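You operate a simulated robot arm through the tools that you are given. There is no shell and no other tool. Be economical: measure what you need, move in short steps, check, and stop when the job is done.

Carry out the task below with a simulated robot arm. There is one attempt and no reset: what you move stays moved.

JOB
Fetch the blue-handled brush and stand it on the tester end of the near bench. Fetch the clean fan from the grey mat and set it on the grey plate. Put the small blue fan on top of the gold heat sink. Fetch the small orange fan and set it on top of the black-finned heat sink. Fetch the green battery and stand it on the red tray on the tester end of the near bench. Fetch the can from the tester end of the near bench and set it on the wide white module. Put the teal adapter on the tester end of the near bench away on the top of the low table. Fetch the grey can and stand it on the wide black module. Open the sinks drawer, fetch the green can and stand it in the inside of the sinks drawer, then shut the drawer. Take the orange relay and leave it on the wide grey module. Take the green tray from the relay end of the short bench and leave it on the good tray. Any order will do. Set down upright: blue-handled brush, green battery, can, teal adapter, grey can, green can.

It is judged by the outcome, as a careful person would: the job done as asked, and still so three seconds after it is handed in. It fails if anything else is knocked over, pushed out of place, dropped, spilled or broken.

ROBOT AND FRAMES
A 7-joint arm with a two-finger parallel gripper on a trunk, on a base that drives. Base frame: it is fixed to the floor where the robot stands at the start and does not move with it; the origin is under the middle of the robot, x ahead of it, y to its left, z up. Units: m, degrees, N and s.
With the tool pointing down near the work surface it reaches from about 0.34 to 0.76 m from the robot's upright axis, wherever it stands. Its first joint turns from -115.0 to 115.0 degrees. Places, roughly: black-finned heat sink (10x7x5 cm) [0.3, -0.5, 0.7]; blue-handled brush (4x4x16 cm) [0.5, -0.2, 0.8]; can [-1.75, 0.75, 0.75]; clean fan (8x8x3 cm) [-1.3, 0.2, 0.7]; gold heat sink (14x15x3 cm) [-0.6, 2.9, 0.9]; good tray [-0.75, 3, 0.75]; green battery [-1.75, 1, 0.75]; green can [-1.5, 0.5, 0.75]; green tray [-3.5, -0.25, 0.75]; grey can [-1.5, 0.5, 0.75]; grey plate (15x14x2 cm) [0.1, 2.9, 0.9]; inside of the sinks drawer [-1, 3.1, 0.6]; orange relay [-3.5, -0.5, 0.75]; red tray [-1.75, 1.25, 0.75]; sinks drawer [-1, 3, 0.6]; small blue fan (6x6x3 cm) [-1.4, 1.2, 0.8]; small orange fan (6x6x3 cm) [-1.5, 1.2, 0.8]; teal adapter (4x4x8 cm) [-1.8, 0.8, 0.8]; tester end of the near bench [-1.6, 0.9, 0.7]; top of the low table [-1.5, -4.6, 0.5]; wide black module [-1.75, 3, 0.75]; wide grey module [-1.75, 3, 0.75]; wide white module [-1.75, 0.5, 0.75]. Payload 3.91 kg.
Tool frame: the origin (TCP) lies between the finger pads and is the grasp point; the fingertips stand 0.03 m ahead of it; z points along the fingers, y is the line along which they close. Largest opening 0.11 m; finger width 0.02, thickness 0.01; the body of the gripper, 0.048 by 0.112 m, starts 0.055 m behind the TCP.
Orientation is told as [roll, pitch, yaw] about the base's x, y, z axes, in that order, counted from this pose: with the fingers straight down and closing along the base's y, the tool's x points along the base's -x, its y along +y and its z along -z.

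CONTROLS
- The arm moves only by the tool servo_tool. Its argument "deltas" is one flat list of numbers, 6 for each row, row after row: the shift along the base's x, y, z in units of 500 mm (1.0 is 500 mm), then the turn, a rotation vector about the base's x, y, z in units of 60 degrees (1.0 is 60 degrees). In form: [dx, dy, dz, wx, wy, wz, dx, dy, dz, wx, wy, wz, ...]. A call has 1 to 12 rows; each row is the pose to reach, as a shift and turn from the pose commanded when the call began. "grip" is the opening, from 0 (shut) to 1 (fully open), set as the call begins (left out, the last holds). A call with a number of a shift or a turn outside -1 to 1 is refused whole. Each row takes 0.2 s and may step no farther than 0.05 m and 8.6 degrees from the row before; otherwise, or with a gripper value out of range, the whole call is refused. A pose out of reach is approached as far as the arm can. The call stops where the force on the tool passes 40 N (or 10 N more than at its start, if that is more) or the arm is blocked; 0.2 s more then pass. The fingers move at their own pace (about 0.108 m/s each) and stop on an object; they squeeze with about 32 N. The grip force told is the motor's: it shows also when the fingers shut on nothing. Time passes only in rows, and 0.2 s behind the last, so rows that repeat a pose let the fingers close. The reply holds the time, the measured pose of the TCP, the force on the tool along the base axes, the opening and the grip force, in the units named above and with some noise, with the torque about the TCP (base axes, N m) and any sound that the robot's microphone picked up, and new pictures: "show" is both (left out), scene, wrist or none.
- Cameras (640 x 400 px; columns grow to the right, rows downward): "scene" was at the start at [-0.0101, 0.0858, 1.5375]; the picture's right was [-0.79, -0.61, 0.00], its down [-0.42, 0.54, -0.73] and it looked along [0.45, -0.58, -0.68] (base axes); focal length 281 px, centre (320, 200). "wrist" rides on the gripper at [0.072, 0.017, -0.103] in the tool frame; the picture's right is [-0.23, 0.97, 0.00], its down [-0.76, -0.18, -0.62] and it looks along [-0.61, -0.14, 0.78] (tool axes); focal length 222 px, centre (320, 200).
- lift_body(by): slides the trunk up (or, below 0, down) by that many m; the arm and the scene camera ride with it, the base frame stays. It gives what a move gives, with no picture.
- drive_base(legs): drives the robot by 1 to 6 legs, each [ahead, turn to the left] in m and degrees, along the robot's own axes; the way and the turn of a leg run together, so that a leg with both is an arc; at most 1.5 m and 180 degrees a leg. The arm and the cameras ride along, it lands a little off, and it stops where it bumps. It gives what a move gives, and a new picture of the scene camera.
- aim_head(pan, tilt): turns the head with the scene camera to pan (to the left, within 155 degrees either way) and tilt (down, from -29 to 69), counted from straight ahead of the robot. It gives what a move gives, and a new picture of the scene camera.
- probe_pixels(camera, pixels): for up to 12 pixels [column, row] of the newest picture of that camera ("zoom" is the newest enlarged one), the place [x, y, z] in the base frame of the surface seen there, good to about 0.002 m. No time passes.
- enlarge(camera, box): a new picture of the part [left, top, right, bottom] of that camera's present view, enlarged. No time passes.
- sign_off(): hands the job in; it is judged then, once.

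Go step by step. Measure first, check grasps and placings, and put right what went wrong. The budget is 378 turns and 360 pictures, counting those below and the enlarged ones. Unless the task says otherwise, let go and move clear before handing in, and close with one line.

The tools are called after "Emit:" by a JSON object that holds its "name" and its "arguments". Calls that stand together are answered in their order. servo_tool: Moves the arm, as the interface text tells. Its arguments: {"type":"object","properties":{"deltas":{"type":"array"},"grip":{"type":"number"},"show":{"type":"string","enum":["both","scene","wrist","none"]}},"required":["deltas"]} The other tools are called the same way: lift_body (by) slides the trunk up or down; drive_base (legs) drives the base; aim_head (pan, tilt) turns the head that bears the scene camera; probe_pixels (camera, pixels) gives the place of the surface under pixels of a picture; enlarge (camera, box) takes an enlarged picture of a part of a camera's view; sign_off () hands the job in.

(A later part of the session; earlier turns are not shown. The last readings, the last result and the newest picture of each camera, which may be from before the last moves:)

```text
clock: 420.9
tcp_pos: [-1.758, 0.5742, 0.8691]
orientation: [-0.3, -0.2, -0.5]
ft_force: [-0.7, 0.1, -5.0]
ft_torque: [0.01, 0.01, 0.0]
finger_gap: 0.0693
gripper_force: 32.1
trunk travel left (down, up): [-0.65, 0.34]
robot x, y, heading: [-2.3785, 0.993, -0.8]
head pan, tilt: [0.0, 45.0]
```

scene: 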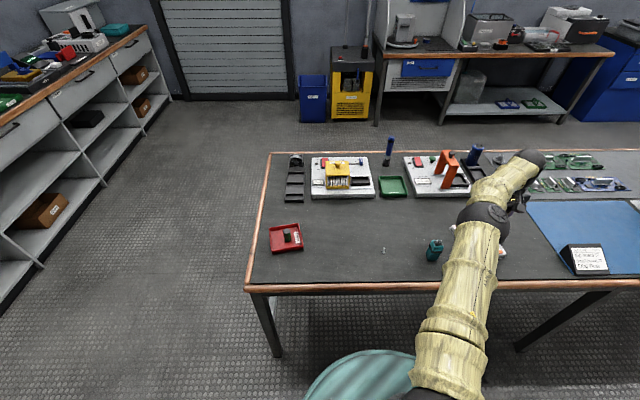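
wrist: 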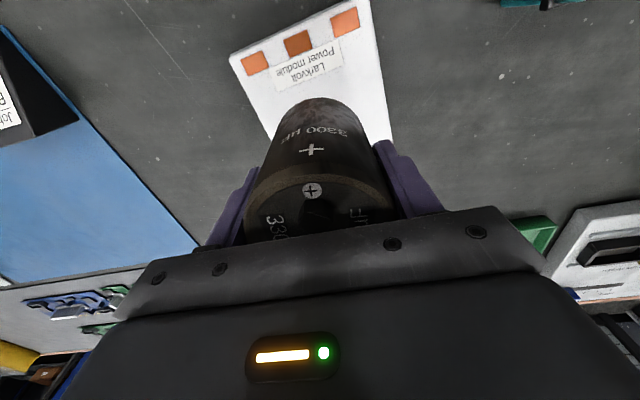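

Emit:
{"name": "servo_tool", "arguments": {"deltas": [0, 0.006, -0.06, 0, 0, 0, 0, 0.006, -0.115, 0, 0, 0], "show": "none"}}

Emit:
{"name": "servo_tool", "arguments": {"deltas": [0, 0, -0.006, 0, 0, 0, 0, 0, -0.01, 0, 0, 0], "show": "none"}}

Emit:
{"name": "servo_tool", "arguments": {"deltas": [0, 0, -0.003, 0, 0, 0, 0, 0, -0.006, 0, 0, 0], "show": "none"}}

```text
clock: 421.5
tcp_pos: [-1.7559, 0.5789, 0.8139]
orientation: [-0.3, 0.0, -0.4]
ft_force: [-0.6, -0.2, -5.1]
ft_torque: [-0.01, 0.02, -0.02]
finger_gap: 0.069
gripper_force: 31.9
trunk travel left (down, up): [-0.65, 0.34]
robot x, y, heading: [-2.378, 0.9926, -1.0]
head pan, tilt: [0.0, 45.0]
```

```text
clock: 422.1
tcp_pos: [-1.7557, 0.5793, 0.8072]
orientation: [-0.4, -0.1, -0.4]
ft_force: [-0.1, -0.1, -5.3]
ft_torque: [-0.02, 0.0, -0.02]
finger_gap: 0.0696
gripper_force: 32.4
trunk travel left (down, up): [-0.65, 0.34]
robot x, y, heading: [-2.3775, 0.9896, -0.9]
head pan, tilt: [0.0, 45.0]
```

```text
clock: 422.7
tcp_pos: [-1.7579, 0.5792, 0.8044]
orientation: [-0.4, -0.1, -0.5]
ft_force: [0.2, 0.4, -3.1]
ft_torque: [0.04, 0.03, -0.07]
finger_gap: 0.0695
gripper_force: 32.2
trunk travel left (down, up): [-0.65, 0.34]
robot x, y, heading: [-2.3752, 0.9928, -1.0]
head pan, tilt: [0.0, 45.0]
```

Emit:
{"name": "servo_tool", "arguments": {"deltas": [0, 0, -0.003, 0, 0, 0, 0, 0, -0.004, 0, 0, 0], "show": "none"}}

Emit:
{"name": "servo_tool", "arguments": {"deltas": [0, 0, 0.002, 0, 0, 0, 0, 0, 0.002, 0, 0, 0], "grip": 0.85, "show": "none"}}

Emit:
{"name": "servo_tool", "arguments": {"deltas": [0, 0, 0.08, 0, 0, 0, 0, 0, 0.17, 0, 0, 0, 0, 0, 0.26, 0, 0, 0, 0, 0, 0.32, 0, 0, 0]}}

```text
clock: 423.3
tcp_pos: [-1.7583, 0.5804, 0.8041]
orientation: [-0.3, -0.2, -0.5]
ft_force: [-0.5, -1.7, 11.4]
ft_torque: [0.47, 0.14, 0.04]
finger_gap: 0.0692
gripper_force: 32.1
trunk travel left (down, up): [-0.65, 0.34]
robot x, y, heading: [-2.3798, 0.9946, -1.0]
head pan, tilt: [0.0, 45.0]
```

```text
clock: 423.9
tcp_pos: [-1.7566, 0.5801, 0.803]
orientation: [-0.4, 0.0, -0.4]
ft_force: [0.8, -1.4, -0.1]
ft_torque: [0.01, -0.05, 0.03]
finger_gap: 0.0933
gripper_force: 0.0
trunk travel left (down, up): [-0.65, 0.34]
robot x, y, heading: [-2.3791, 0.9911, -1.0]
head pan, tilt: [0.0, 45.0]
```

```text
clock: 424.9
tcp_pos: [-1.7575, 0.5789, 0.963]
orientation: [-0.2, 0.0, -0.4]
ft_force: [0.3, -0.6, -0.8]
ft_torque: [-0.02, -0.02, 0.01]
finger_gap: 0.0937
gripper_force: 0.0
trunk travel left (down, up): [-0.65, 0.34]
robot x, y, heading: [-2.3793, 0.9947, -1.0]
head pan, tilt: [0.0, 45.0]
```

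scene: 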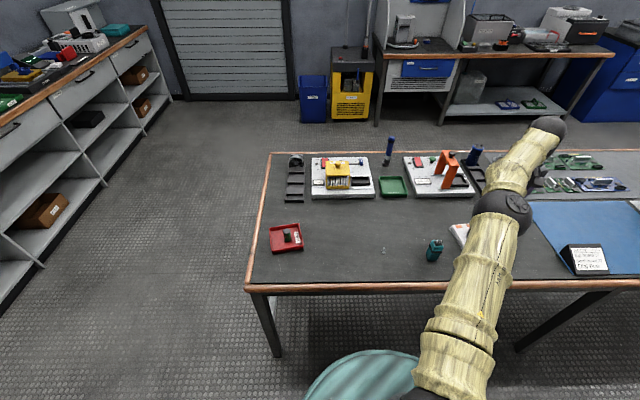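
wrist: 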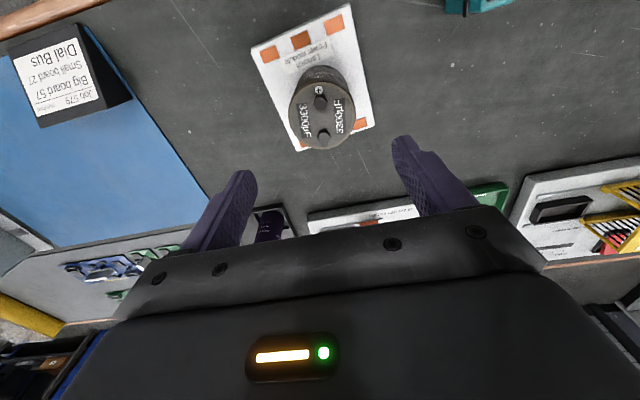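

The can stands on the white module. Next I'll move over the teal adapter.

Emit:
{"name": "servo_tool", "arguments": {"deltas": [-0.028, 0.092, 0, 0, 0, 0, -0.056, 0.18, 0, 0, 0, 0, -0.084, 0.27, 0, 0, 0, 0, -0.116, 0.36, 0, 0, 0, 0], "grip": 0.7, "show": "wrist"}}

Emit:
{"name": "enlarge", "arguments": {"camera": "wrist", "box": [240, 40, 400, 180]}}

```text
clock: 425.9
tcp_pos: [-1.8162, 0.76, 0.9644]
orientation: [-0.2, 0.0, -0.6]
ft_force: [-0.6, -1.2, -0.7]
ft_torque: [0.0, -0.03, -0.01]
finger_gap: 0.0771
gripper_force: 0.0
trunk travel left (down, up): [-0.65, 0.34]
robot x, y, heading: [-2.3774, 0.9943, -1.5]
head pan, tilt: [0.0, 45.0]
```

wrist: 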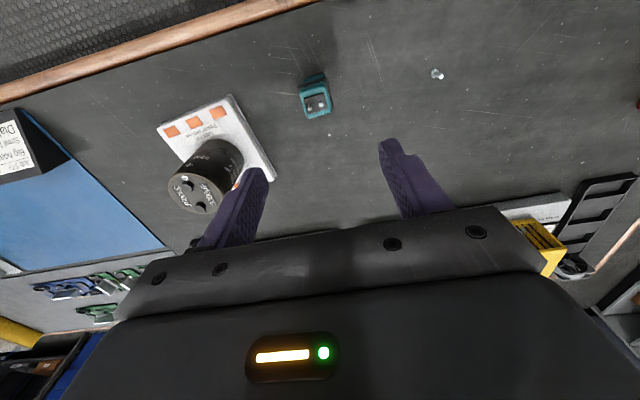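

```text
2.86 times, centred on (320, 110) of wrist
```

zoom: 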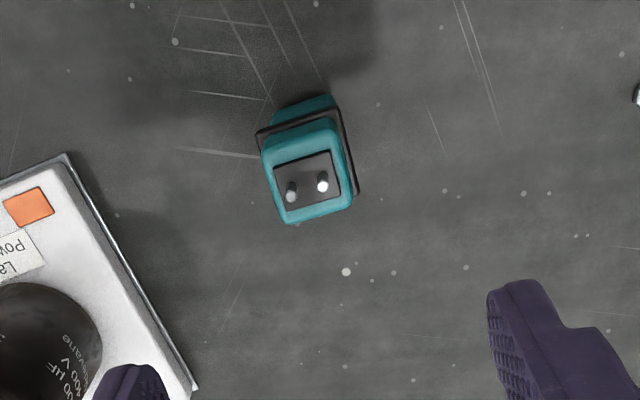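

Emit:
{"name": "probe_pixels", "arguments": {"camera": "zoom", "pixels": [[268, 158], [338, 140], [350, 205], [288, 220], [308, 175], [322, 175], [310, 120]]}}

```text
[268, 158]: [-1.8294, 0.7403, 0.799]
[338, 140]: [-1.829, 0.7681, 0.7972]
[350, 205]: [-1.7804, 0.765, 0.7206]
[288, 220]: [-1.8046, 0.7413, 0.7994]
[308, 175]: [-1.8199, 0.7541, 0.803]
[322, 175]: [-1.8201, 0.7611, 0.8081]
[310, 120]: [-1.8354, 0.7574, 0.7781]
```

Emit:
{"name": "servo_tool", "arguments": {"deltas": [-0.002, -0.009, -0.09, 0, 0, 0, -0.002, -0.009, -0.18, 0, 0, 0, -0.002, -0.009, -0.26, 0, 0, 0, -0.002, -0.009, -0.33, 0, 0, 0, -0.002, -0.009, -0.376, 0, 0, 0], "show": "wrist"}}

Emit:
{"name": "servo_tool", "arguments": {"deltas": [0, 0, 0, 0, 0, 0, 0, 0, 0, 0, 0, 0, 0, 0, 0, 0, 0, 0], "grip": 0.15, "show": "wrist"}}

```text
clock: 427.1
tcp_pos: [-1.8156, 0.7567, 0.7764]
orientation: [-0.3, -0.1, -0.4]
ft_force: [0.1, -0.3, 0.2]
ft_torque: [0.05, -0.03, 0.01]
finger_gap: 0.0768
gripper_force: 0.0
trunk travel left (down, up): [-0.65, 0.34]
robot x, y, heading: [-2.3832, 0.9927, -1.0]
head pan, tilt: [0.0, 45.0]
```

wrist: 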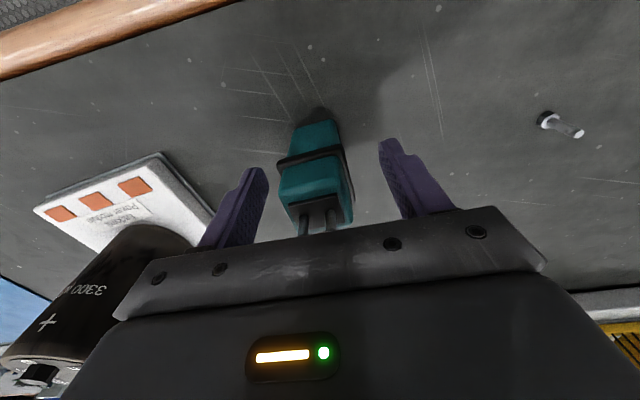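

```text
clock: 427.9
tcp_pos: [-1.8148, 0.7555, 0.7763]
orientation: [-0.2, -0.1, -0.4]
ft_force: [0.4, 0.3, 0.3]
ft_torque: [0.02, -0.01, -0.03]
finger_gap: 0.0364
gripper_force: 32.3
trunk travel left (down, up): [-0.65, 0.34]
robot x, y, heading: [-2.3776, 0.9906, -0.8]
head pan, tilt: [0.0, 45.0]
```

wrist: 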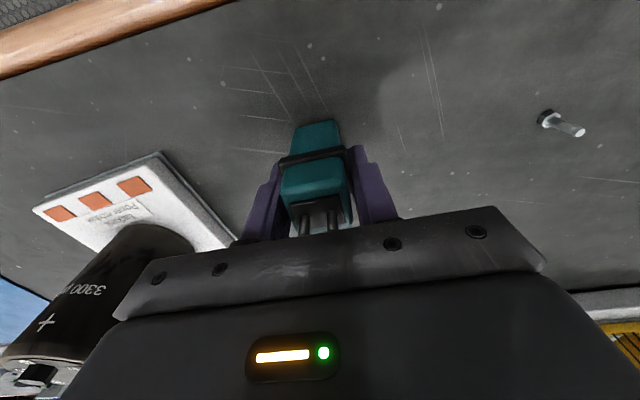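

Emit:
{"name": "servo_tool", "arguments": {"deltas": [0, 0, 0.08, 0, 0, 0, 0, 0, 0.17, 0, 0, 0, 0, 0, 0.26, 0, 0, 0, 0, 0, 0.35, 0, 0, 0, 0, 0, 0.44, 0, 0, 0, -0.02, 0.06, 0.5, 0, 0, 0, -0.06, 0.13, 0.54, 0, 0, 0, -0.1, 0.2, 0.57, 0, 0, 0, -0.14, 0.27, 0.59, 0, 0, 0, -0.18, 0.34, 0.6, 0, 0, 0, -0.23, 0.41, 0.6, 0, 0, 0, -0.28, 0.47, 0.6, 0, 0, 0]}}

Emit:
{"name": "aim_head", "arguments": {"pan": -70, "tilt": 25}}

```text
clock: 430.5
tcp_pos: [-1.9548, 0.9896, 1.0763]
orientation: [-0.3, -0.2, -0.6]
ft_force: [-0.3, -0.1, -1.6]
ft_torque: [-0.01, 0.01, -0.03]
finger_gap: 0.0365
gripper_force: 32.5
trunk travel left (down, up): [-0.65, 0.34]
robot x, y, heading: [-2.3778, 0.9903, -1.2]
head pan, tilt: [0.0, 45.0]
```

scene: 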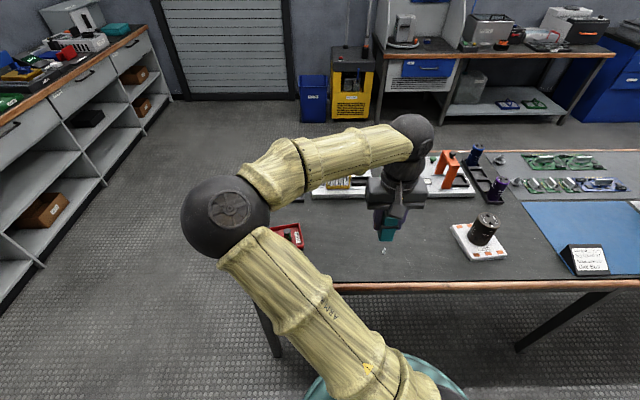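
wrist: 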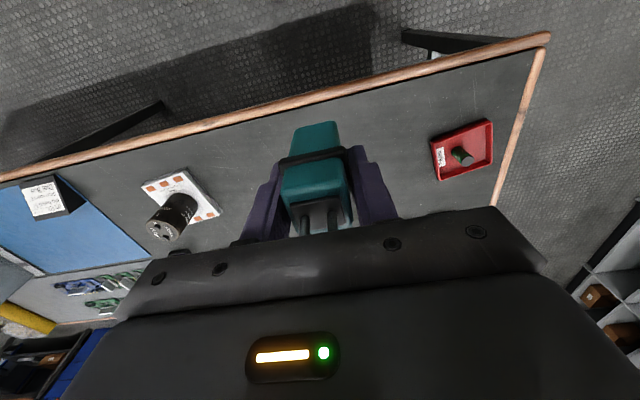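

```text
clock: 431.9
tcp_pos: [-1.955, 0.9892, 1.0776]
orientation: [-0.3, -0.1, -0.4]
ft_force: [0.6, 0.0, -2.0]
ft_torque: [0.01, -0.03, -0.03]
finger_gap: 0.0366
gripper_force: 31.9
trunk travel left (down, up): [-0.65, 0.34]
robot x, y, heading: [-2.3777, 0.9901, -1.0]
head pan, tilt: [-70.0, 25.0]
```

scene: 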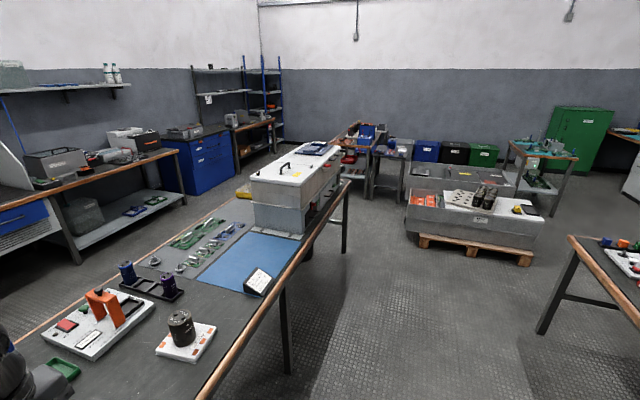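

Emit:
{"name": "probe_pixels", "arguments": {"camera": "scene", "pixels": [[415, 235], [530, 262], [372, 195], [340, 250], [287, 365], [405, 180], [360, 130], [300, 180], [330, 175], [430, 330]]}}

```text
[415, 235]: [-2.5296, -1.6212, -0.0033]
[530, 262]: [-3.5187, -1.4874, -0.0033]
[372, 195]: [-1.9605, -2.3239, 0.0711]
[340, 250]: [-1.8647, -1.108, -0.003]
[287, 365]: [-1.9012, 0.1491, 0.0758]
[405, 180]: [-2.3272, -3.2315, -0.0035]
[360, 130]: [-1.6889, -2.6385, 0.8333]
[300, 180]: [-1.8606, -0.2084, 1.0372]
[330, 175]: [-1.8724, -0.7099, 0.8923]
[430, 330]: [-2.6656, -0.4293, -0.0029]
```

I'll take the known route round the bench's north end and down the open aisle toward the low table.

Emit:
{"name": "drive_base", "arguments": {"legs": [[0, 91], [0.9, 0], [0, -90], [0.86, 0], [0.86, 0], [0, -90]]}}

Emit:
{"name": "drive_base", "arguments": {"legs": [[1.5, 0], [1.5, 0], [1.2, 0]]}}

Emit:
{"name": "aim_head", "arguments": {"pan": -10, "tilt": 30}}

```text
clock: 456.4
tcp_pos: [-0.6387, 1.3955, 1.0786]
orientation: [-0.3, -0.1, -90.2]
ft_force: [-0.4, -0.7, -0.4]
ft_torque: [0.01, 0.02, -0.02]
finger_gap: 0.0365
gripper_force: 32.4
trunk travel left (down, up): [-0.65, 0.34]
robot x, y, heading: [-0.6397, 1.8221, -90.6]
head pan, tilt: [-70.0, 25.0]
```

scene: 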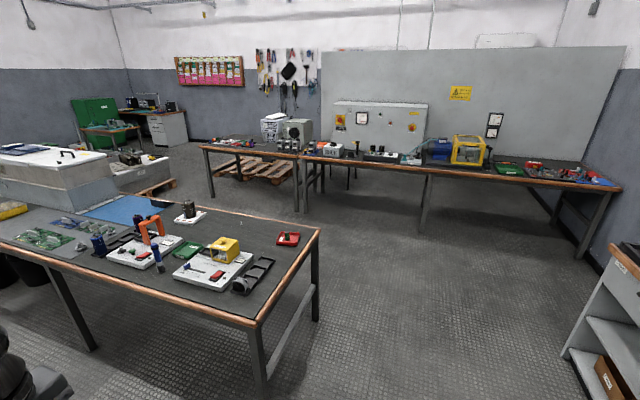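

```text
clock: 476.4
tcp_pos: [-0.7594, -2.7808, 1.077]
orientation: [-0.3, 0.0, -91.3]
ft_force: [-0.5, -0.6, -1.1]
ft_torque: [-0.01, 0.0, 0.0]
finger_gap: 0.0365
gripper_force: 31.5
trunk travel left (down, up): [-0.65, 0.34]
robot x, y, heading: [-0.7539, -2.3572, -91.9]
head pan, tilt: [-70.0, 25.0]
```

scene: 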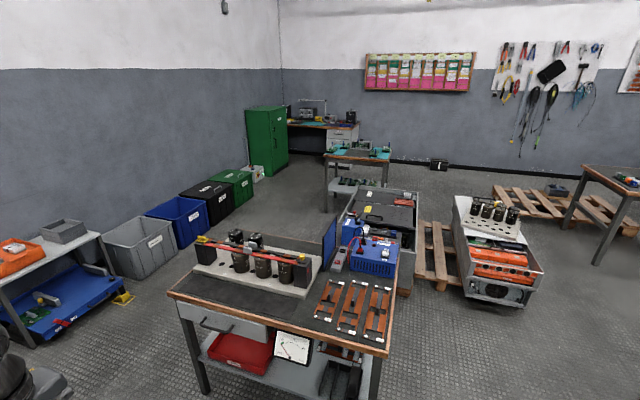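

```text
clock: 477.8
tcp_pos: [-0.7585, -2.781, 1.0771]
orientation: [-0.2, -0.1, -91.4]
ft_force: [0.0, -0.7, -1.5]
ft_torque: [-0.02, -0.01, 0.0]
finger_gap: 0.0366
gripper_force: 32.1
trunk travel left (down, up): [-0.65, 0.34]
robot x, y, heading: [-0.7498, -2.357, -92.2]
head pan, tilt: [-10.0, 30.0]
```

scene: 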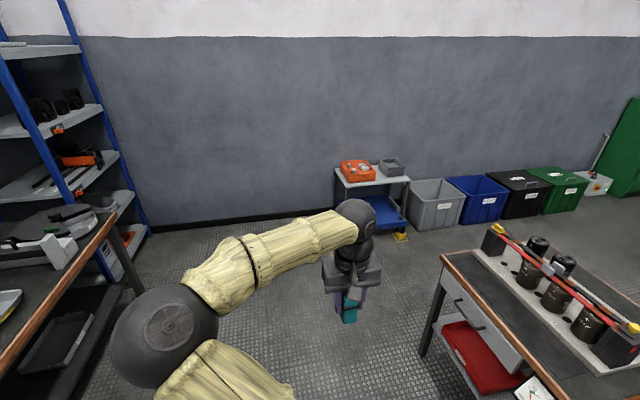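

Emit:
{"name": "probe_pixels", "arguments": {"camera": "scene", "pixels": [[356, 172], [392, 170], [341, 180], [405, 180], [375, 182], [335, 220], [405, 235], [445, 262], [425, 350], [215, 240], [120, 240], [372, 178]]}}

Emit:
{"name": "enlarge", "arguments": {"camera": "scene", "box": [320, 145, 430, 245]}}

```text
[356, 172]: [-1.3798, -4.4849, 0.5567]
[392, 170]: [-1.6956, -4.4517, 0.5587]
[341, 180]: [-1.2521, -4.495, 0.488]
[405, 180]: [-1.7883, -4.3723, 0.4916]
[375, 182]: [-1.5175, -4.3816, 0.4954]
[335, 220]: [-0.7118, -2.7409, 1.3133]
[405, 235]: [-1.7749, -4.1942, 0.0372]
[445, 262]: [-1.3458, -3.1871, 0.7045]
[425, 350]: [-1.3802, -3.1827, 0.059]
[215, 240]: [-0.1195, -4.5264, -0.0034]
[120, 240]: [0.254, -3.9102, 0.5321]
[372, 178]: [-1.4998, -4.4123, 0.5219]
```

```text
4.00 times, centred on (375, 195) of scene
```

zoom: 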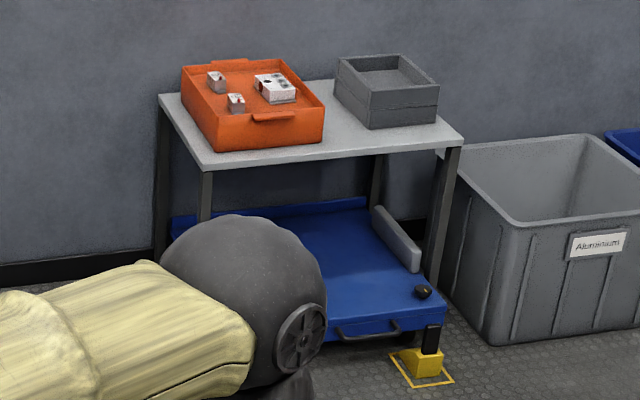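

Emit:
{"name": "drive_base", "arguments": {"legs": [[1.42, 0], [0, -88], [0.68, 0], [0, 90]]}}

Emit:
{"name": "aim_head", "arguments": {"pan": -15, "tilt": 50}}

```text
clock: 495.7
tcp_pos: [-1.4917, -4.1946, 1.0777]
orientation: [-0.4, -0.1, -92.6]
ft_force: [0.2, -0.9, -1.4]
ft_torque: [0.0, -0.03, 0.02]
finger_gap: 0.0366
gripper_force: 31.7
trunk travel left (down, up): [-0.65, 0.34]
robot x, y, heading: [-1.4769, -3.7703, -93.2]
head pan, tilt: [-10.0, 30.0]
```

scene: 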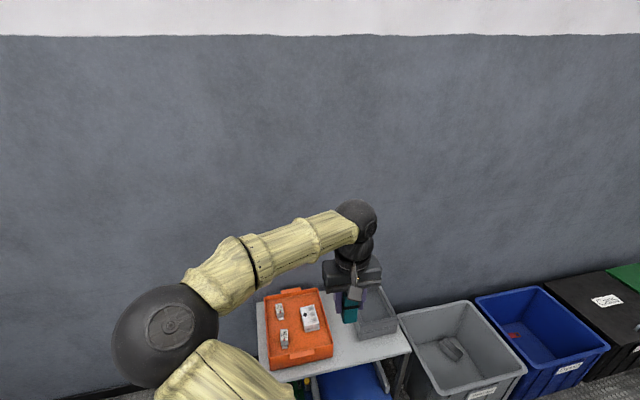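

```text
clock: 496.5
tcp_pos: [-1.4919, -4.1935, 1.078]
orientation: [-0.3, -0.1, -92.6]
ft_force: [0.2, -0.1, -1.7]
ft_torque: [0.02, 0.03, -0.03]
finger_gap: 0.0367
gripper_force: 32.2
trunk travel left (down, up): [-0.65, 0.34]
robot x, y, heading: [-1.4708, -3.77, -93.3]
head pan, tilt: [-15.0, 50.0]
```

scene: 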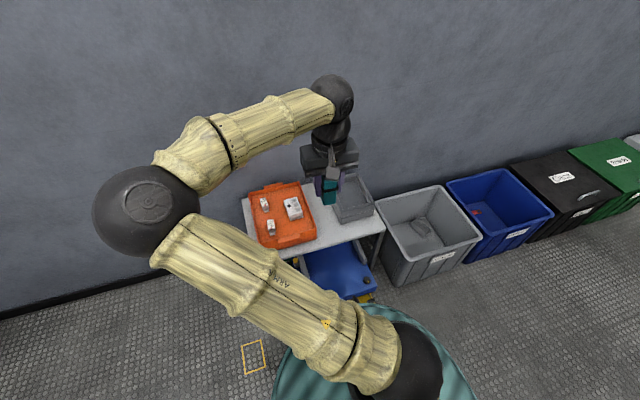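

Emit:
{"name": "enlarge", "arguments": {"camera": "scene", "box": [230, 160, 390, 270]}}

Emit:
{"name": "probe_pixels", "arguments": {"camera": "scene", "pixels": [[325, 235], [312, 240], [316, 225], [337, 220], [345, 228], [325, 215], [300, 250], [375, 215], [288, 245], [315, 215]]}}

```text
3.64 times, centred on (310, 215) of scene
```

zoom: 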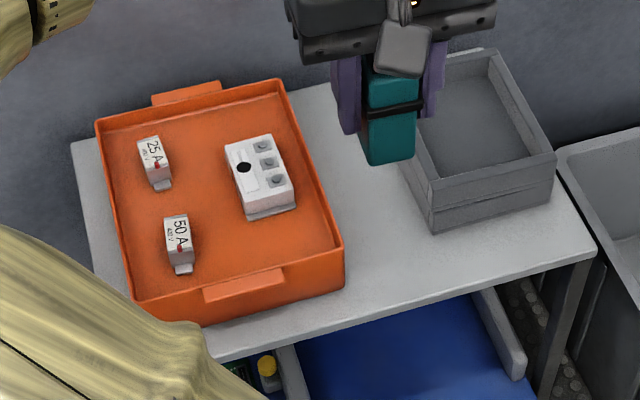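

```text
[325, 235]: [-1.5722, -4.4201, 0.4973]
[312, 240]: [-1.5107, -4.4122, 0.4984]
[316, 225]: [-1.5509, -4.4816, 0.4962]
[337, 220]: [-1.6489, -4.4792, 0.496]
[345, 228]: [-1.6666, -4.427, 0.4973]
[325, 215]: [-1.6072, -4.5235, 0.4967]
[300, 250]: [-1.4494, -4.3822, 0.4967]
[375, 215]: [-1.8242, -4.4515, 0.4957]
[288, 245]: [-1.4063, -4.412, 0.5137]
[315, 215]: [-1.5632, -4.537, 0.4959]
```

Emit:
{"name": "servo_tool", "arguments": {"deltas": [-0.038, -0.079, 0, 0, 0, 0, -0.076, -0.158, 0, 0, 0, 0, -0.114, -0.237, 0, 0, 0, 0, -0.152, -0.316, 0, 0, 0, 0, -0.19, -0.395, 0, 0, 0, 0, -0.226, -0.472, 0, 0, 0, 0], "show": "none"}}

Emit:
{"name": "lift_body", "arguments": {"by": -0.3}}

Emit:
{"name": "servo_tool", "arguments": {"deltas": [0, 0, -0.09, 0, 0, 0, 0, 0, -0.18, 0, 0, 0, 0, 0, -0.27, 0, 0, 0, 0, 0, -0.34, 0, 0, 0]}}

```text
clock: 497.9
tcp_pos: [-1.607, -4.4314, 1.0777]
orientation: [-0.2, -0.1, -92.7]
ft_force: [-0.4, -0.7, -2.4]
ft_torque: [-0.01, 0.06, 0.03]
finger_gap: 0.0367
gripper_force: 31.8
trunk travel left (down, up): [-0.65, 0.34]
robot x, y, heading: [-1.4697, -3.7718, -92.9]
head pan, tilt: [-15.0, 50.0]
```

```text
clock: 500.9
tcp_pos: [-1.6045, -4.4303, 0.7784]
orientation: [-0.2, 0.0, -92.6]
ft_force: [-0.7, 0.4, -2.0]
ft_torque: [-0.02, -0.03, -0.03]
finger_gap: 0.0366
gripper_force: 32.0
trunk travel left (down, up): [-0.35, 0.64]
robot x, y, heading: [-1.4738, -3.7723, -93.1]
head pan, tilt: [-15.0, 50.0]
```

```text
clock: 501.9
tcp_pos: [-1.6069, -4.4305, 0.6088]
orientation: [-0.4, -0.1, -92.5]
ft_force: [1.0, 0.5, -1.9]
ft_torque: [0.01, -0.02, 0.01]
finger_gap: 0.0369
gripper_force: 32.1
trunk travel left (down, up): [-0.35, 0.64]
robot x, y, heading: [-1.4755, -3.7729, -93.1]
head pan, tilt: [-15.0, 50.0]
```

scene: 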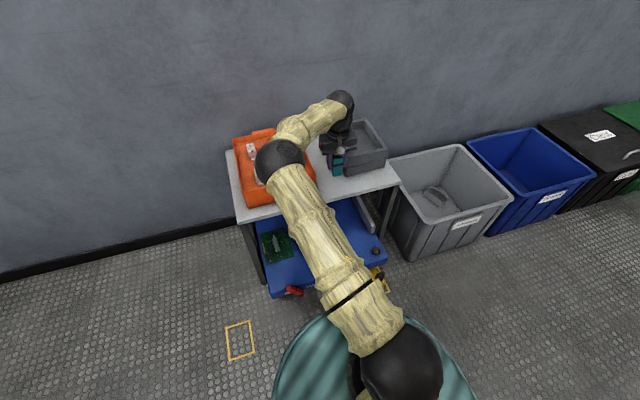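
wrist: 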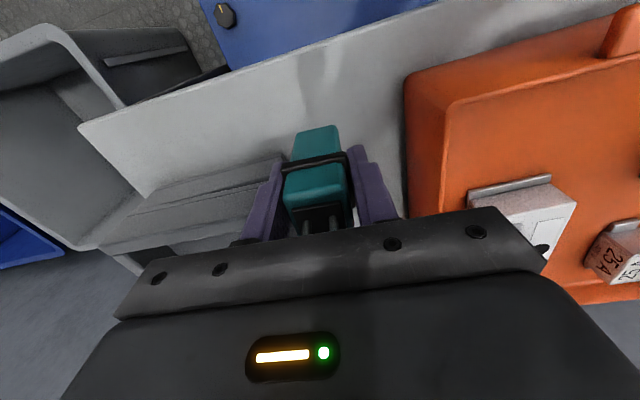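

Emit:
{"name": "servo_tool", "arguments": {"deltas": [0.036, 0, 0, 0, 0, 0, 0.036, 0, -0.05, 0, 0, 0, 0.036, 0, -0.1, 0, 0, 0], "show": "wrist"}}

Emit:
{"name": "servo_tool", "arguments": {"deltas": [0, 0, -0.005, 0, 0, 0, 0, 0, -0.008, 0, 0, 0], "show": "none"}}

Emit:
{"name": "servo_tool", "arguments": {"deltas": [0, 0, -0.003, 0, 0, 0, 0, 0, -0.006, 0, 0, 0], "show": "none"}}

```text
clock: 502.7
tcp_pos: [-1.5871, -4.431, 0.5587]
orientation: [-0.3, -0.1, -92.6]
ft_force: [-0.3, -0.2, -1.1]
ft_torque: [0.02, -0.01, 0.0]
finger_gap: 0.0367
gripper_force: 31.8
trunk travel left (down, up): [-0.35, 0.64]
robot x, y, heading: [-1.4718, -3.7711, -93.1]
head pan, tilt: [-15.0, 50.0]
```

wrist: 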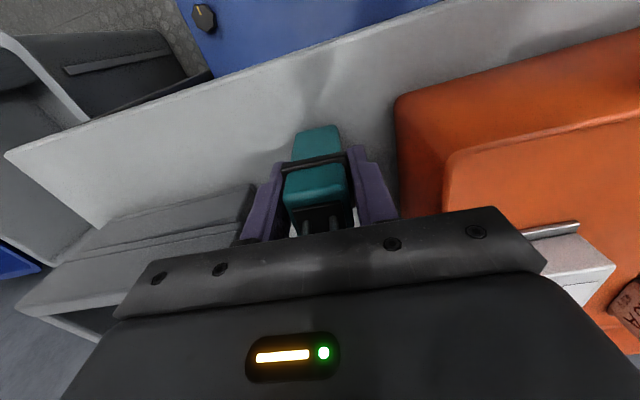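

```text
clock: 503.3
tcp_pos: [-1.5875, -4.431, 0.556]
orientation: [-0.2, -0.3, -92.6]
ft_force: [0.1, -1.3, 13.3]
ft_torque: [0.07, -0.26, 0.01]
finger_gap: 0.0367
gripper_force: 31.9
trunk travel left (down, up): [-0.35, 0.64]
robot x, y, heading: [-1.4731, -3.7733, -93.1]
head pan, tilt: [-15.0, 50.0]
```

```text
clock: 503.9
tcp_pos: [-1.5874, -4.4301, 0.5537]
orientation: [-0.4, -0.4, -92.6]
ft_force: [0.6, -5.3, 24.1]
ft_torque: [-0.11, -0.03, -0.03]
finger_gap: 0.0367
gripper_force: 31.6
trunk travel left (down, up): [-0.35, 0.64]
robot x, y, heading: [-1.4721, -3.7719, -93.1]
head pan, tilt: [-15.0, 50.0]
```

Emit:
{"name": "servo_tool", "arguments": {"deltas": [0, 0, 0.004, 0, 0, 0, 0, 0, 0.004, 0, 0, 0], "grip": 0.52, "show": "none"}}

Emit:
{"name": "servo_tool", "arguments": {"deltas": [0, 0, 0.08, 0, 0, 0, 0, 0, 0.17, 0, 0, 0, 0, 0, 0.26, 0, 0, 0, 0, 0, 0.35, 0, 0, 0, 0, 0, 0.44, 0, 0, 0, 0.02, 0.07, 0.5, 0, 0, 0, 0.06, 0.16, 0.5, 0, 0, 0, 0.1, 0.24, 0.5, 0, 0, 0, 0.14, 0.32, 0.5, 0, 0, 0, 0.18, 0.4, 0.5, 0, 0, 0, 0.22, 0.46, 0.5, 0, 0, 0]}}

Emit:
{"name": "lift_body", "arguments": {"by": 0.3}}

```text
clock: 504.5
tcp_pos: [-1.5874, -4.4299, 0.5539]
orientation: [-0.3, 0.0, -92.5]
ft_force: [-0.7, 0.7, -0.7]
ft_torque: [0.0, 0.01, 0.0]
finger_gap: 0.057
gripper_force: 0.0
trunk travel left (down, up): [-0.35, 0.64]
robot x, y, heading: [-1.4733, -3.7727, -93.3]
head pan, tilt: [-15.0, 50.0]
```

```text
clock: 506.9
tcp_pos: [-1.4764, -4.1993, 0.8044]
orientation: [-0.4, -0.1, -92.5]
ft_force: [-0.8, -0.4, 0.3]
ft_torque: [0.04, 0.0, -0.01]
finger_gap: 0.0572
gripper_force: 0.1
trunk travel left (down, up): [-0.35, 0.64]
robot x, y, heading: [-1.4721, -3.7718, -93.0]
head pan, tilt: [-15.0, 50.0]
```

scene: 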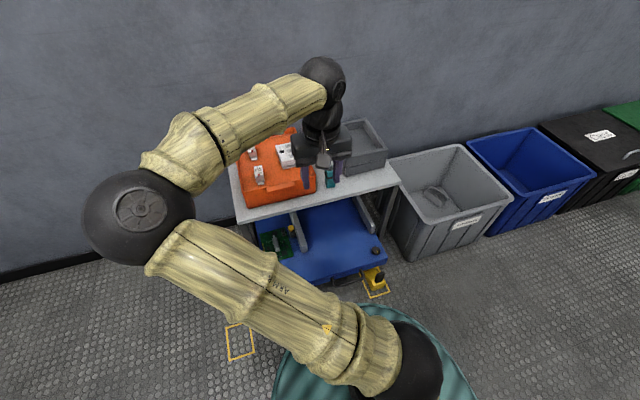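
wrist: 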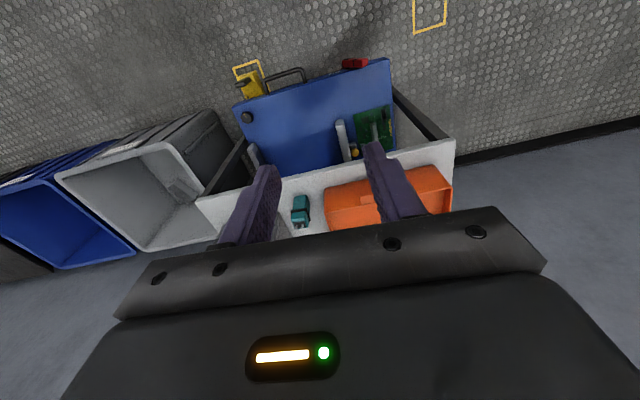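

```text
clock: 509.9
tcp_pos: [-1.476, -4.1971, 1.1054]
orientation: [-0.3, -0.1, -92.5]
ft_force: [-0.5, 0.3, 0.2]
ft_torque: [-0.01, -0.03, 0.02]
finger_gap: 0.0573
gripper_force: 0.0
trunk travel left (down, up): [-0.65, 0.34]
robot x, y, heading: [-1.4718, -3.7698, -93.1]
head pan, tilt: [-15.0, 50.0]
```

The adapter stands on the low table. Next are the relay and green tray on the short bench, so I'll drive back by the known route.

Emit:
{"name": "drive_base", "arguments": {"legs": [[0, 93], [0.78, 0], [0, 89], [1.45, 0], [1.45, 0], [1.3, 0]]}}

Emit:
{"name": "drive_base", "arguments": {"legs": [[1.42, 0], [0, 90], [0.86, 0], [0.9, 0]]}}

```text
clock: 541.5
tcp_pos: [-0.5418, 0.8734, 1.1051]
orientation: [-0.4, -0.2, 87.4]
ft_force: [0.0, -0.7, 0.3]
ft_torque: [0.03, 0.02, 0.0]
finger_gap: 0.0574
gripper_force: 0.0
trunk travel left (down, up): [-0.65, 0.34]
robot x, y, heading: [-0.5455, 0.4407, 86.9]
head pan, tilt: [-15.0, 50.0]
```

scene: 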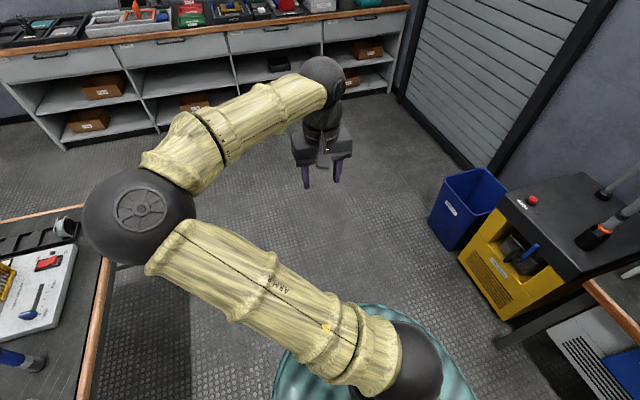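

```text
clock: 560.9
tcp_pos: [-2.6497, 2.0592, 1.1049]
orientation: [-0.3, -0.2, 174.8]
ft_force: [-0.4, -0.2, -0.3]
ft_torque: [0.01, 0.02, 0.03]
finger_gap: 0.0572
gripper_force: 0.1
trunk travel left (down, up): [-0.65, 0.34]
robot x, y, heading: [-2.2251, 2.0359, 174.1]
head pan, tilt: [-15.0, 50.0]
```

scene: 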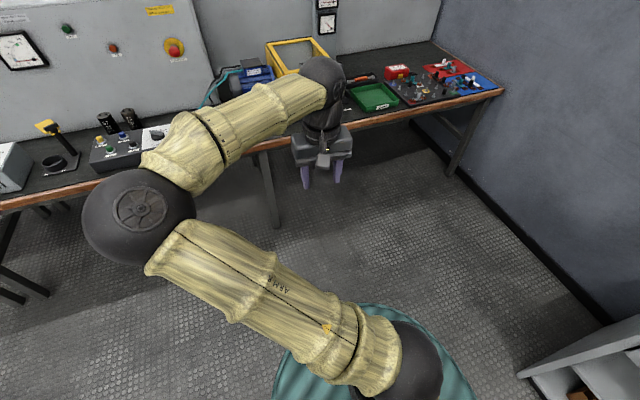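

Emit:
{"name": "drive_base", "arguments": {"legs": [[0.25, 0], [0, 96], [1.2, 0], [1.1, 0], [0, -90]]}}

Emit:
{"name": "aim_head", "arguments": {"pan": 10, "tilt": 40}}

```text
clock: 581.6
tcp_pos: [-2.9326, -0.2262, 1.1041]
orientation: [-0.3, -0.2, 177.2]
ft_force: [-0.6, -0.7, -0.3]
ft_torque: [0.0, 0.02, 0.03]
finger_gap: 0.0569
gripper_force: 0.1
trunk travel left (down, up): [-0.65, 0.34]
robot x, y, heading: [-2.5007, -0.2302, 176.7]
head pan, tilt: [-15.0, 50.0]
```

scene: 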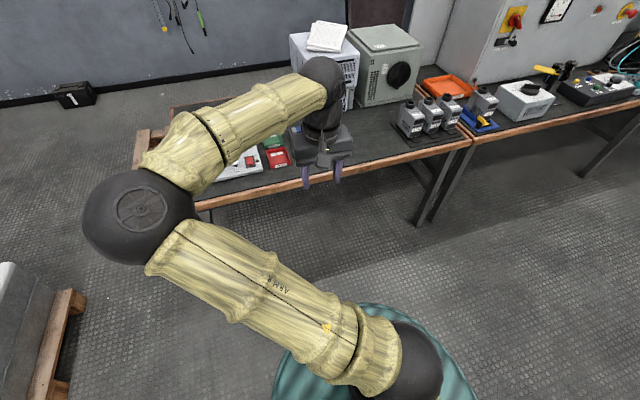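

```text
clock: 582.5
tcp_pos: [-2.9293, -0.2254, 1.1046]
orientation: [-0.3, -0.1, 177.2]
ft_force: [-0.1, 0.0, 0.3]
ft_torque: [0.01, 0.01, 0.0]
finger_gap: 0.0571
gripper_force: 0.1
trunk travel left (down, up): [-0.65, 0.34]
robot x, y, heading: [-2.5022, -0.2341, 176.5]
head pan, tilt: [10.0, 40.0]
```

scene: 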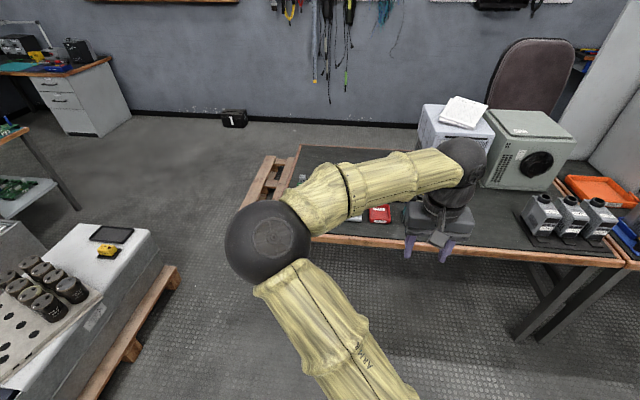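

Emit:
{"name": "servo_tool", "arguments": {"deltas": [-0.08, -0.04, 0.02, 0, 0, 0, -0.16, -0.08, 0.04, 0, 0, 0, -0.24, -0.12, 0.06, 0, 0, 0]}}

```text
clock: 583.3
tcp_pos: [-3.0501, -0.2889, 1.1321]
orientation: [-0.3, -0.1, 177.1]
ft_force: [0.3, -0.9, -0.3]
ft_torque: [-0.01, -0.02, -0.03]
finger_gap: 0.0571
gripper_force: 0.0
trunk travel left (down, up): [-0.65, 0.34]
robot x, y, heading: [-2.5032, -0.2291, 176.7]
head pan, tilt: [10.0, 40.0]
```

scene: 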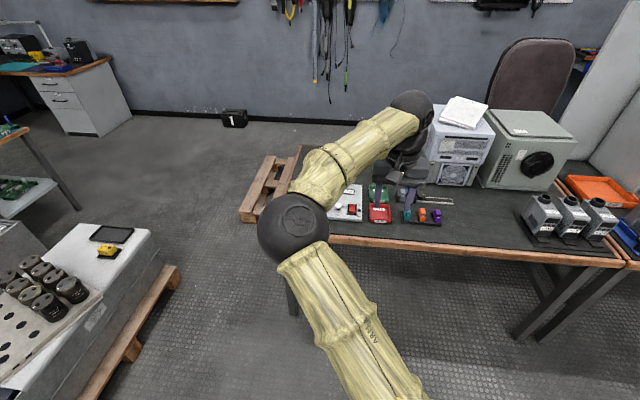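
wrist: 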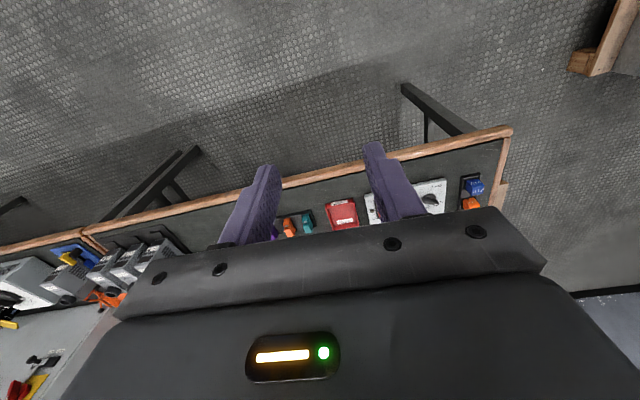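

Emit:
{"name": "enlarge", "arguments": {"camera": "scene", "box": [300, 150, 480, 260]}}

Emit:
{"name": "probe_pixels", "arguments": {"camera": "scene", "pixels": [[422, 215], [380, 213], [345, 210], [378, 190], [437, 215], [340, 238], [410, 213]]}}

```text
3.56 times, centred on (390, 205) of scene
```

zoom: 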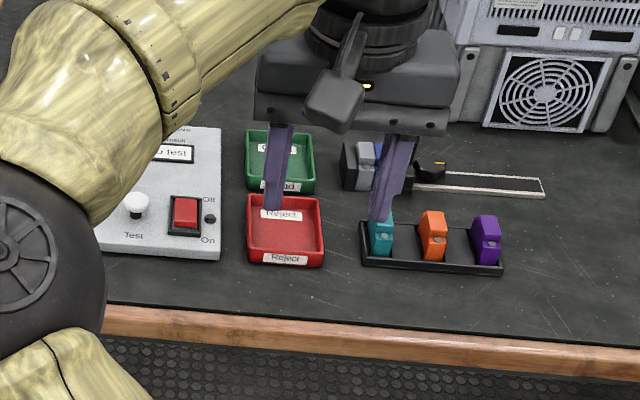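

```text
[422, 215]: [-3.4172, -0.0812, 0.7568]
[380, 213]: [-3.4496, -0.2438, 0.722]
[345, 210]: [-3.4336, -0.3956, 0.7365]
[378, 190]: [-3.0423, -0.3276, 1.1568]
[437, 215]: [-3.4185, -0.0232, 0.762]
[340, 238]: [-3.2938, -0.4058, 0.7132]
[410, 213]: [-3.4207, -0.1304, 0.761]
```

The orange part in the black rack is at y ≈ -0.08, but the job puts the orange relay near y = -0.5. I'll inspect the other orange item at the bench end.

Emit:
{"name": "servo_tool", "arguments": {"deltas": [-0.03, -0.08, 0, 0, 0, 0, -0.06, -0.16, 0, 0, 0, 0, -0.09, -0.24, 0, 0, 0, 0, -0.12, -0.32, 0, 0, 0, 0, -0.16, -0.4, 0, 0, 0, 0]}}

Emit:
{"name": "enlarge", "arguments": {"camera": "wrist", "box": [240, 60, 500, 240]}}

```text
clock: 584.5
tcp_pos: [-3.1147, -0.461, 1.1325]
orientation: [-0.3, -0.2, 177.3]
ft_force: [-0.6, 0.1, 1.1]
ft_torque: [-0.03, 0.05, -0.03]
finger_gap: 0.0571
gripper_force: 0.1
out of reach, approached as far as the arm can: row 5
trunk travel left (down, up): [-0.65, 0.34]
robot x, y, heading: [-2.5047, -0.2276, 176.6]
head pan, tilt: [10.0, 40.0]
```

scene: 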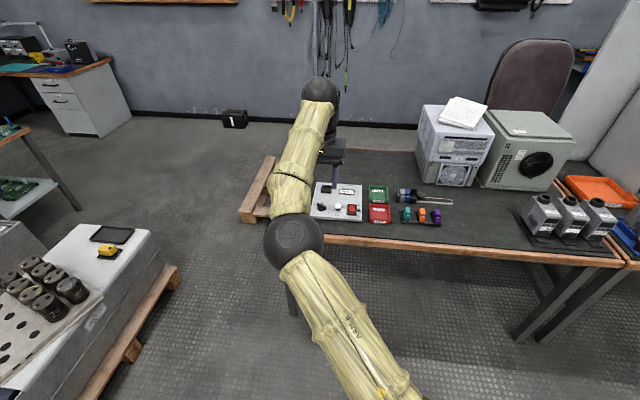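
wrist: 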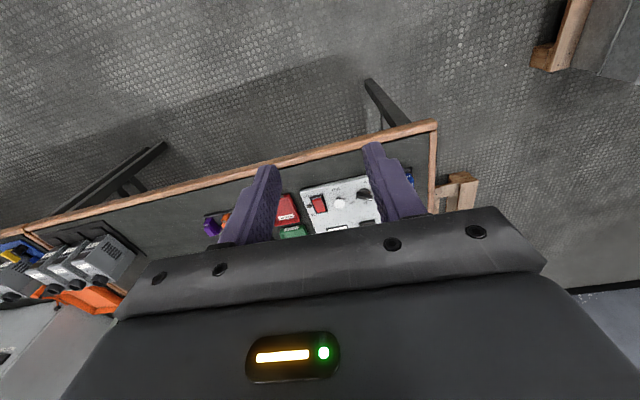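

```text
2.22 times, centred on (370, 150) of wrist
```

zoom: 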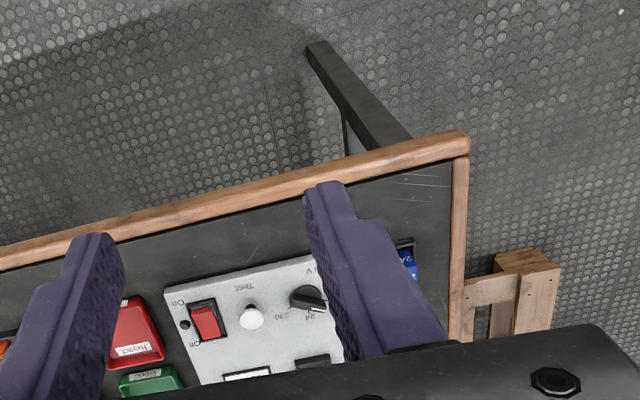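

Emit:
{"name": "servo_tool", "arguments": {"deltas": [0.02, 0.09, 0, 0, 0, 0, 0.04, 0.18, 0, 0, 0, 0, 0.06, 0.27, 0, 0, 0, 0, 0.08, 0.36, 0, 0, 0, 0, 0.1, 0.45, 0, 0, 0, 0, 0.12, 0.54, 0, 0, 0, 0, 0.14, 0.63, 0, 0, 0, 0, 0.16, 0.72, 0, 0, 0, 0, 0.18, 0.81, 0, 0, 0, 0, 0.2, 0.9, 0, 0, 0, 0], "show": "scene"}}

Emit:
{"name": "aim_head", "arguments": {"pan": 25, "tilt": 45}}

```text
clock: 586.7
tcp_pos: [-3.0149, -0.0112, 1.1322]
orientation: [-0.3, 0.0, 177.1]
ft_force: [-0.2, 0.4, -0.1]
ft_torque: [-0.01, -0.01, 0.01]
finger_gap: 0.0573
gripper_force: 0.1
trunk travel left (down, up): [-0.65, 0.34]
robot x, y, heading: [-2.5023, -0.2282, 176.8]
head pan, tilt: [10.0, 40.0]
```

scene: 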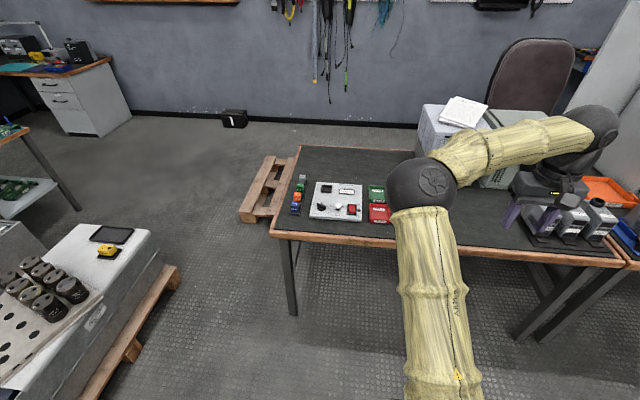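

```text
clock: 587.4
tcp_pos: [-3.0155, -0.0125, 1.1322]
orientation: [-0.3, -0.2, 177.3]
ft_force: [0.5, -1.0, 0.6]
ft_torque: [-0.03, 0.03, 0.01]
finger_gap: 0.0571
gripper_force: 0.1
trunk travel left (down, up): [-0.65, 0.34]
robot x, y, heading: [-2.5045, -0.2287, 176.6]
head pan, tilt: [25.0, 45.0]
```

scene: 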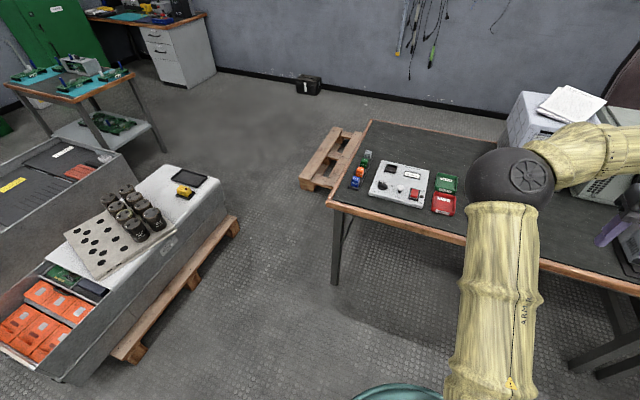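

Emit:
{"name": "enlarge", "arguments": {"camera": "scene", "box": [330, 130, 480, 230]}}

Emit:
{"name": "probe_pixels", "arguments": {"camera": "scene", "pixels": [[359, 171], [355, 183], [364, 160], [367, 153], [445, 185], [443, 203], [455, 175], [435, 190], [349, 200]]}}

```text
4.00 times, centred on (405, 180) of scene
```

zoom: 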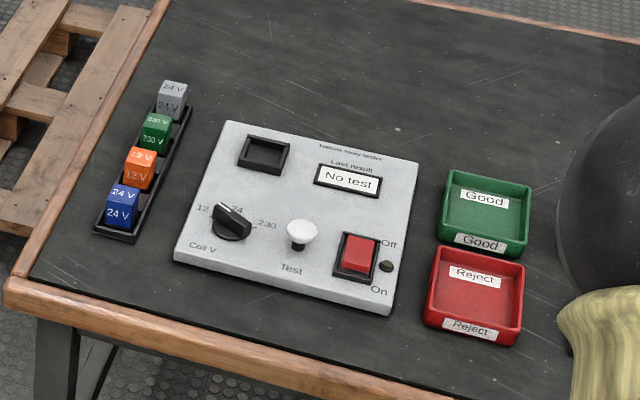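

```text
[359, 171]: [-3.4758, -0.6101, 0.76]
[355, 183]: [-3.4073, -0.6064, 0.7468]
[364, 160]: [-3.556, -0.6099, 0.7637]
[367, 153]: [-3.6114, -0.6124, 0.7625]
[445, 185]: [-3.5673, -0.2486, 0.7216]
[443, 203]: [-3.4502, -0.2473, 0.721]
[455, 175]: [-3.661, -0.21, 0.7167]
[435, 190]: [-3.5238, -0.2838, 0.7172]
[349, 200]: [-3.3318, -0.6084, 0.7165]
```

The orange 12 V relay is at (-3.476, -0.61) beside the relay tester. I'll reposition the base to reach it.

Emit:
{"name": "drive_base", "arguments": {"legs": [[0, 90], [0.28, 0], [0, -88], [0.35, 0]]}}

```text
clock: 598.8
tcp_pos: [-3.3973, -0.3007, 1.1319]
orientation: [-0.3, 0.0, 179.2]
ft_force: [-0.3, -0.2, -1.1]
ft_torque: [-0.02, 0.01, -0.01]
finger_gap: 0.0573
gripper_force: 0.1
trunk travel left (down, up): [-0.65, 0.34]
robot x, y, heading: [-2.878, -0.5016, 178.8]
head pan, tilt: [25.0, 45.0]
```

scene: 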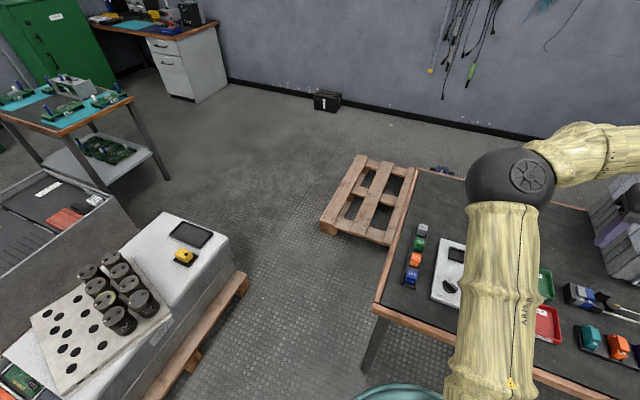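

Emit:
{"name": "servo_tool", "arguments": {"deltas": [-0.02, -0.078, -0.02, 0, 0, 0, -0.04, -0.156, -0.04, 0, 0, 0, -0.06, -0.234, -0.06, 0, 0, 0, -0.08, -0.312, -0.08, 0, 0, 0, -0.1, -0.39, -0.12, 0, 0, 0, -0.12, -0.468, -0.16, 0, 0, 0, -0.14, -0.546, -0.2, 0, 0, 0.013, -0.158, -0.618, -0.25, 0, 0, 0.013, -0.158, -0.618, -0.33, 0, 0, 0.013], "grip": 0.5}}

Emit:
{"name": "enlarge", "arguments": {"camera": "wrist", "box": [240, 20, 400, 180]}}

```text
clock: 600.8
tcp_pos: [-3.4762, -0.6109, 0.9672]
orientation: [-0.3, -0.2, 180.0]
ft_force: [0.5, -0.4, 0.4]
ft_torque: [-0.04, -0.02, -0.03]
finger_gap: 0.055
gripper_force: 0.0
trunk travel left (down, up): [-0.65, 0.34]
robot x, y, heading: [-2.8762, -0.5035, 178.7]
head pan, tilt: [25.0, 45.0]
```

scene: 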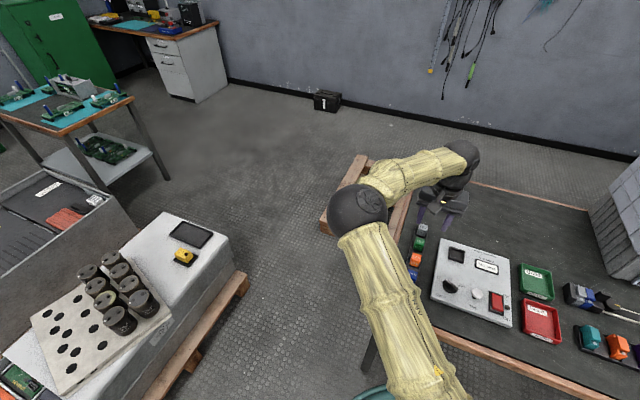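
wrist: 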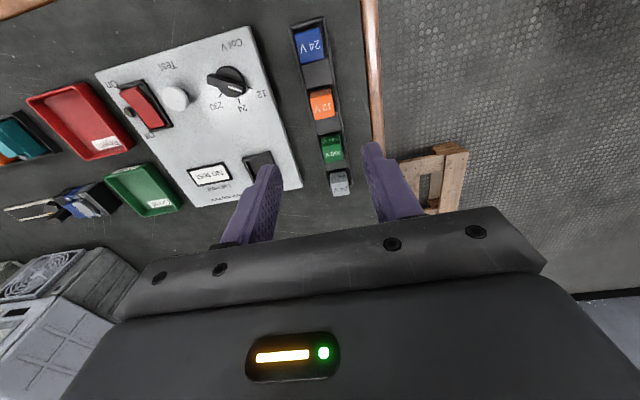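

```text
2.50 times, centred on (320, 100) of wrist
```

zoom: 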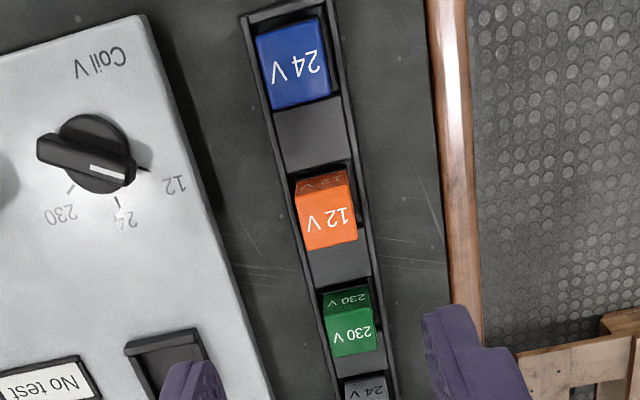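

Emit:
{"name": "probe_pixels", "arguments": {"camera": "zoom", "pixels": [[298, 200], [352, 188], [357, 238], [308, 248], [328, 218], [325, 183], [318, 128], [340, 265], [290, 200], [366, 215]]}}

```text
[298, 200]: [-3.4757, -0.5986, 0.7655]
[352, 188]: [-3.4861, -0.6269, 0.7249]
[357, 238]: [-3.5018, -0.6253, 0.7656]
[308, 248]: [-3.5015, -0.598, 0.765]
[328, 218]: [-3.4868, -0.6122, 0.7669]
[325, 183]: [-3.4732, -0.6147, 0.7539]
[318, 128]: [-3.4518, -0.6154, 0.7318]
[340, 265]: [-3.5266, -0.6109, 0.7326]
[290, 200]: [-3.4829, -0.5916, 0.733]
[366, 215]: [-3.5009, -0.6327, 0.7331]
```

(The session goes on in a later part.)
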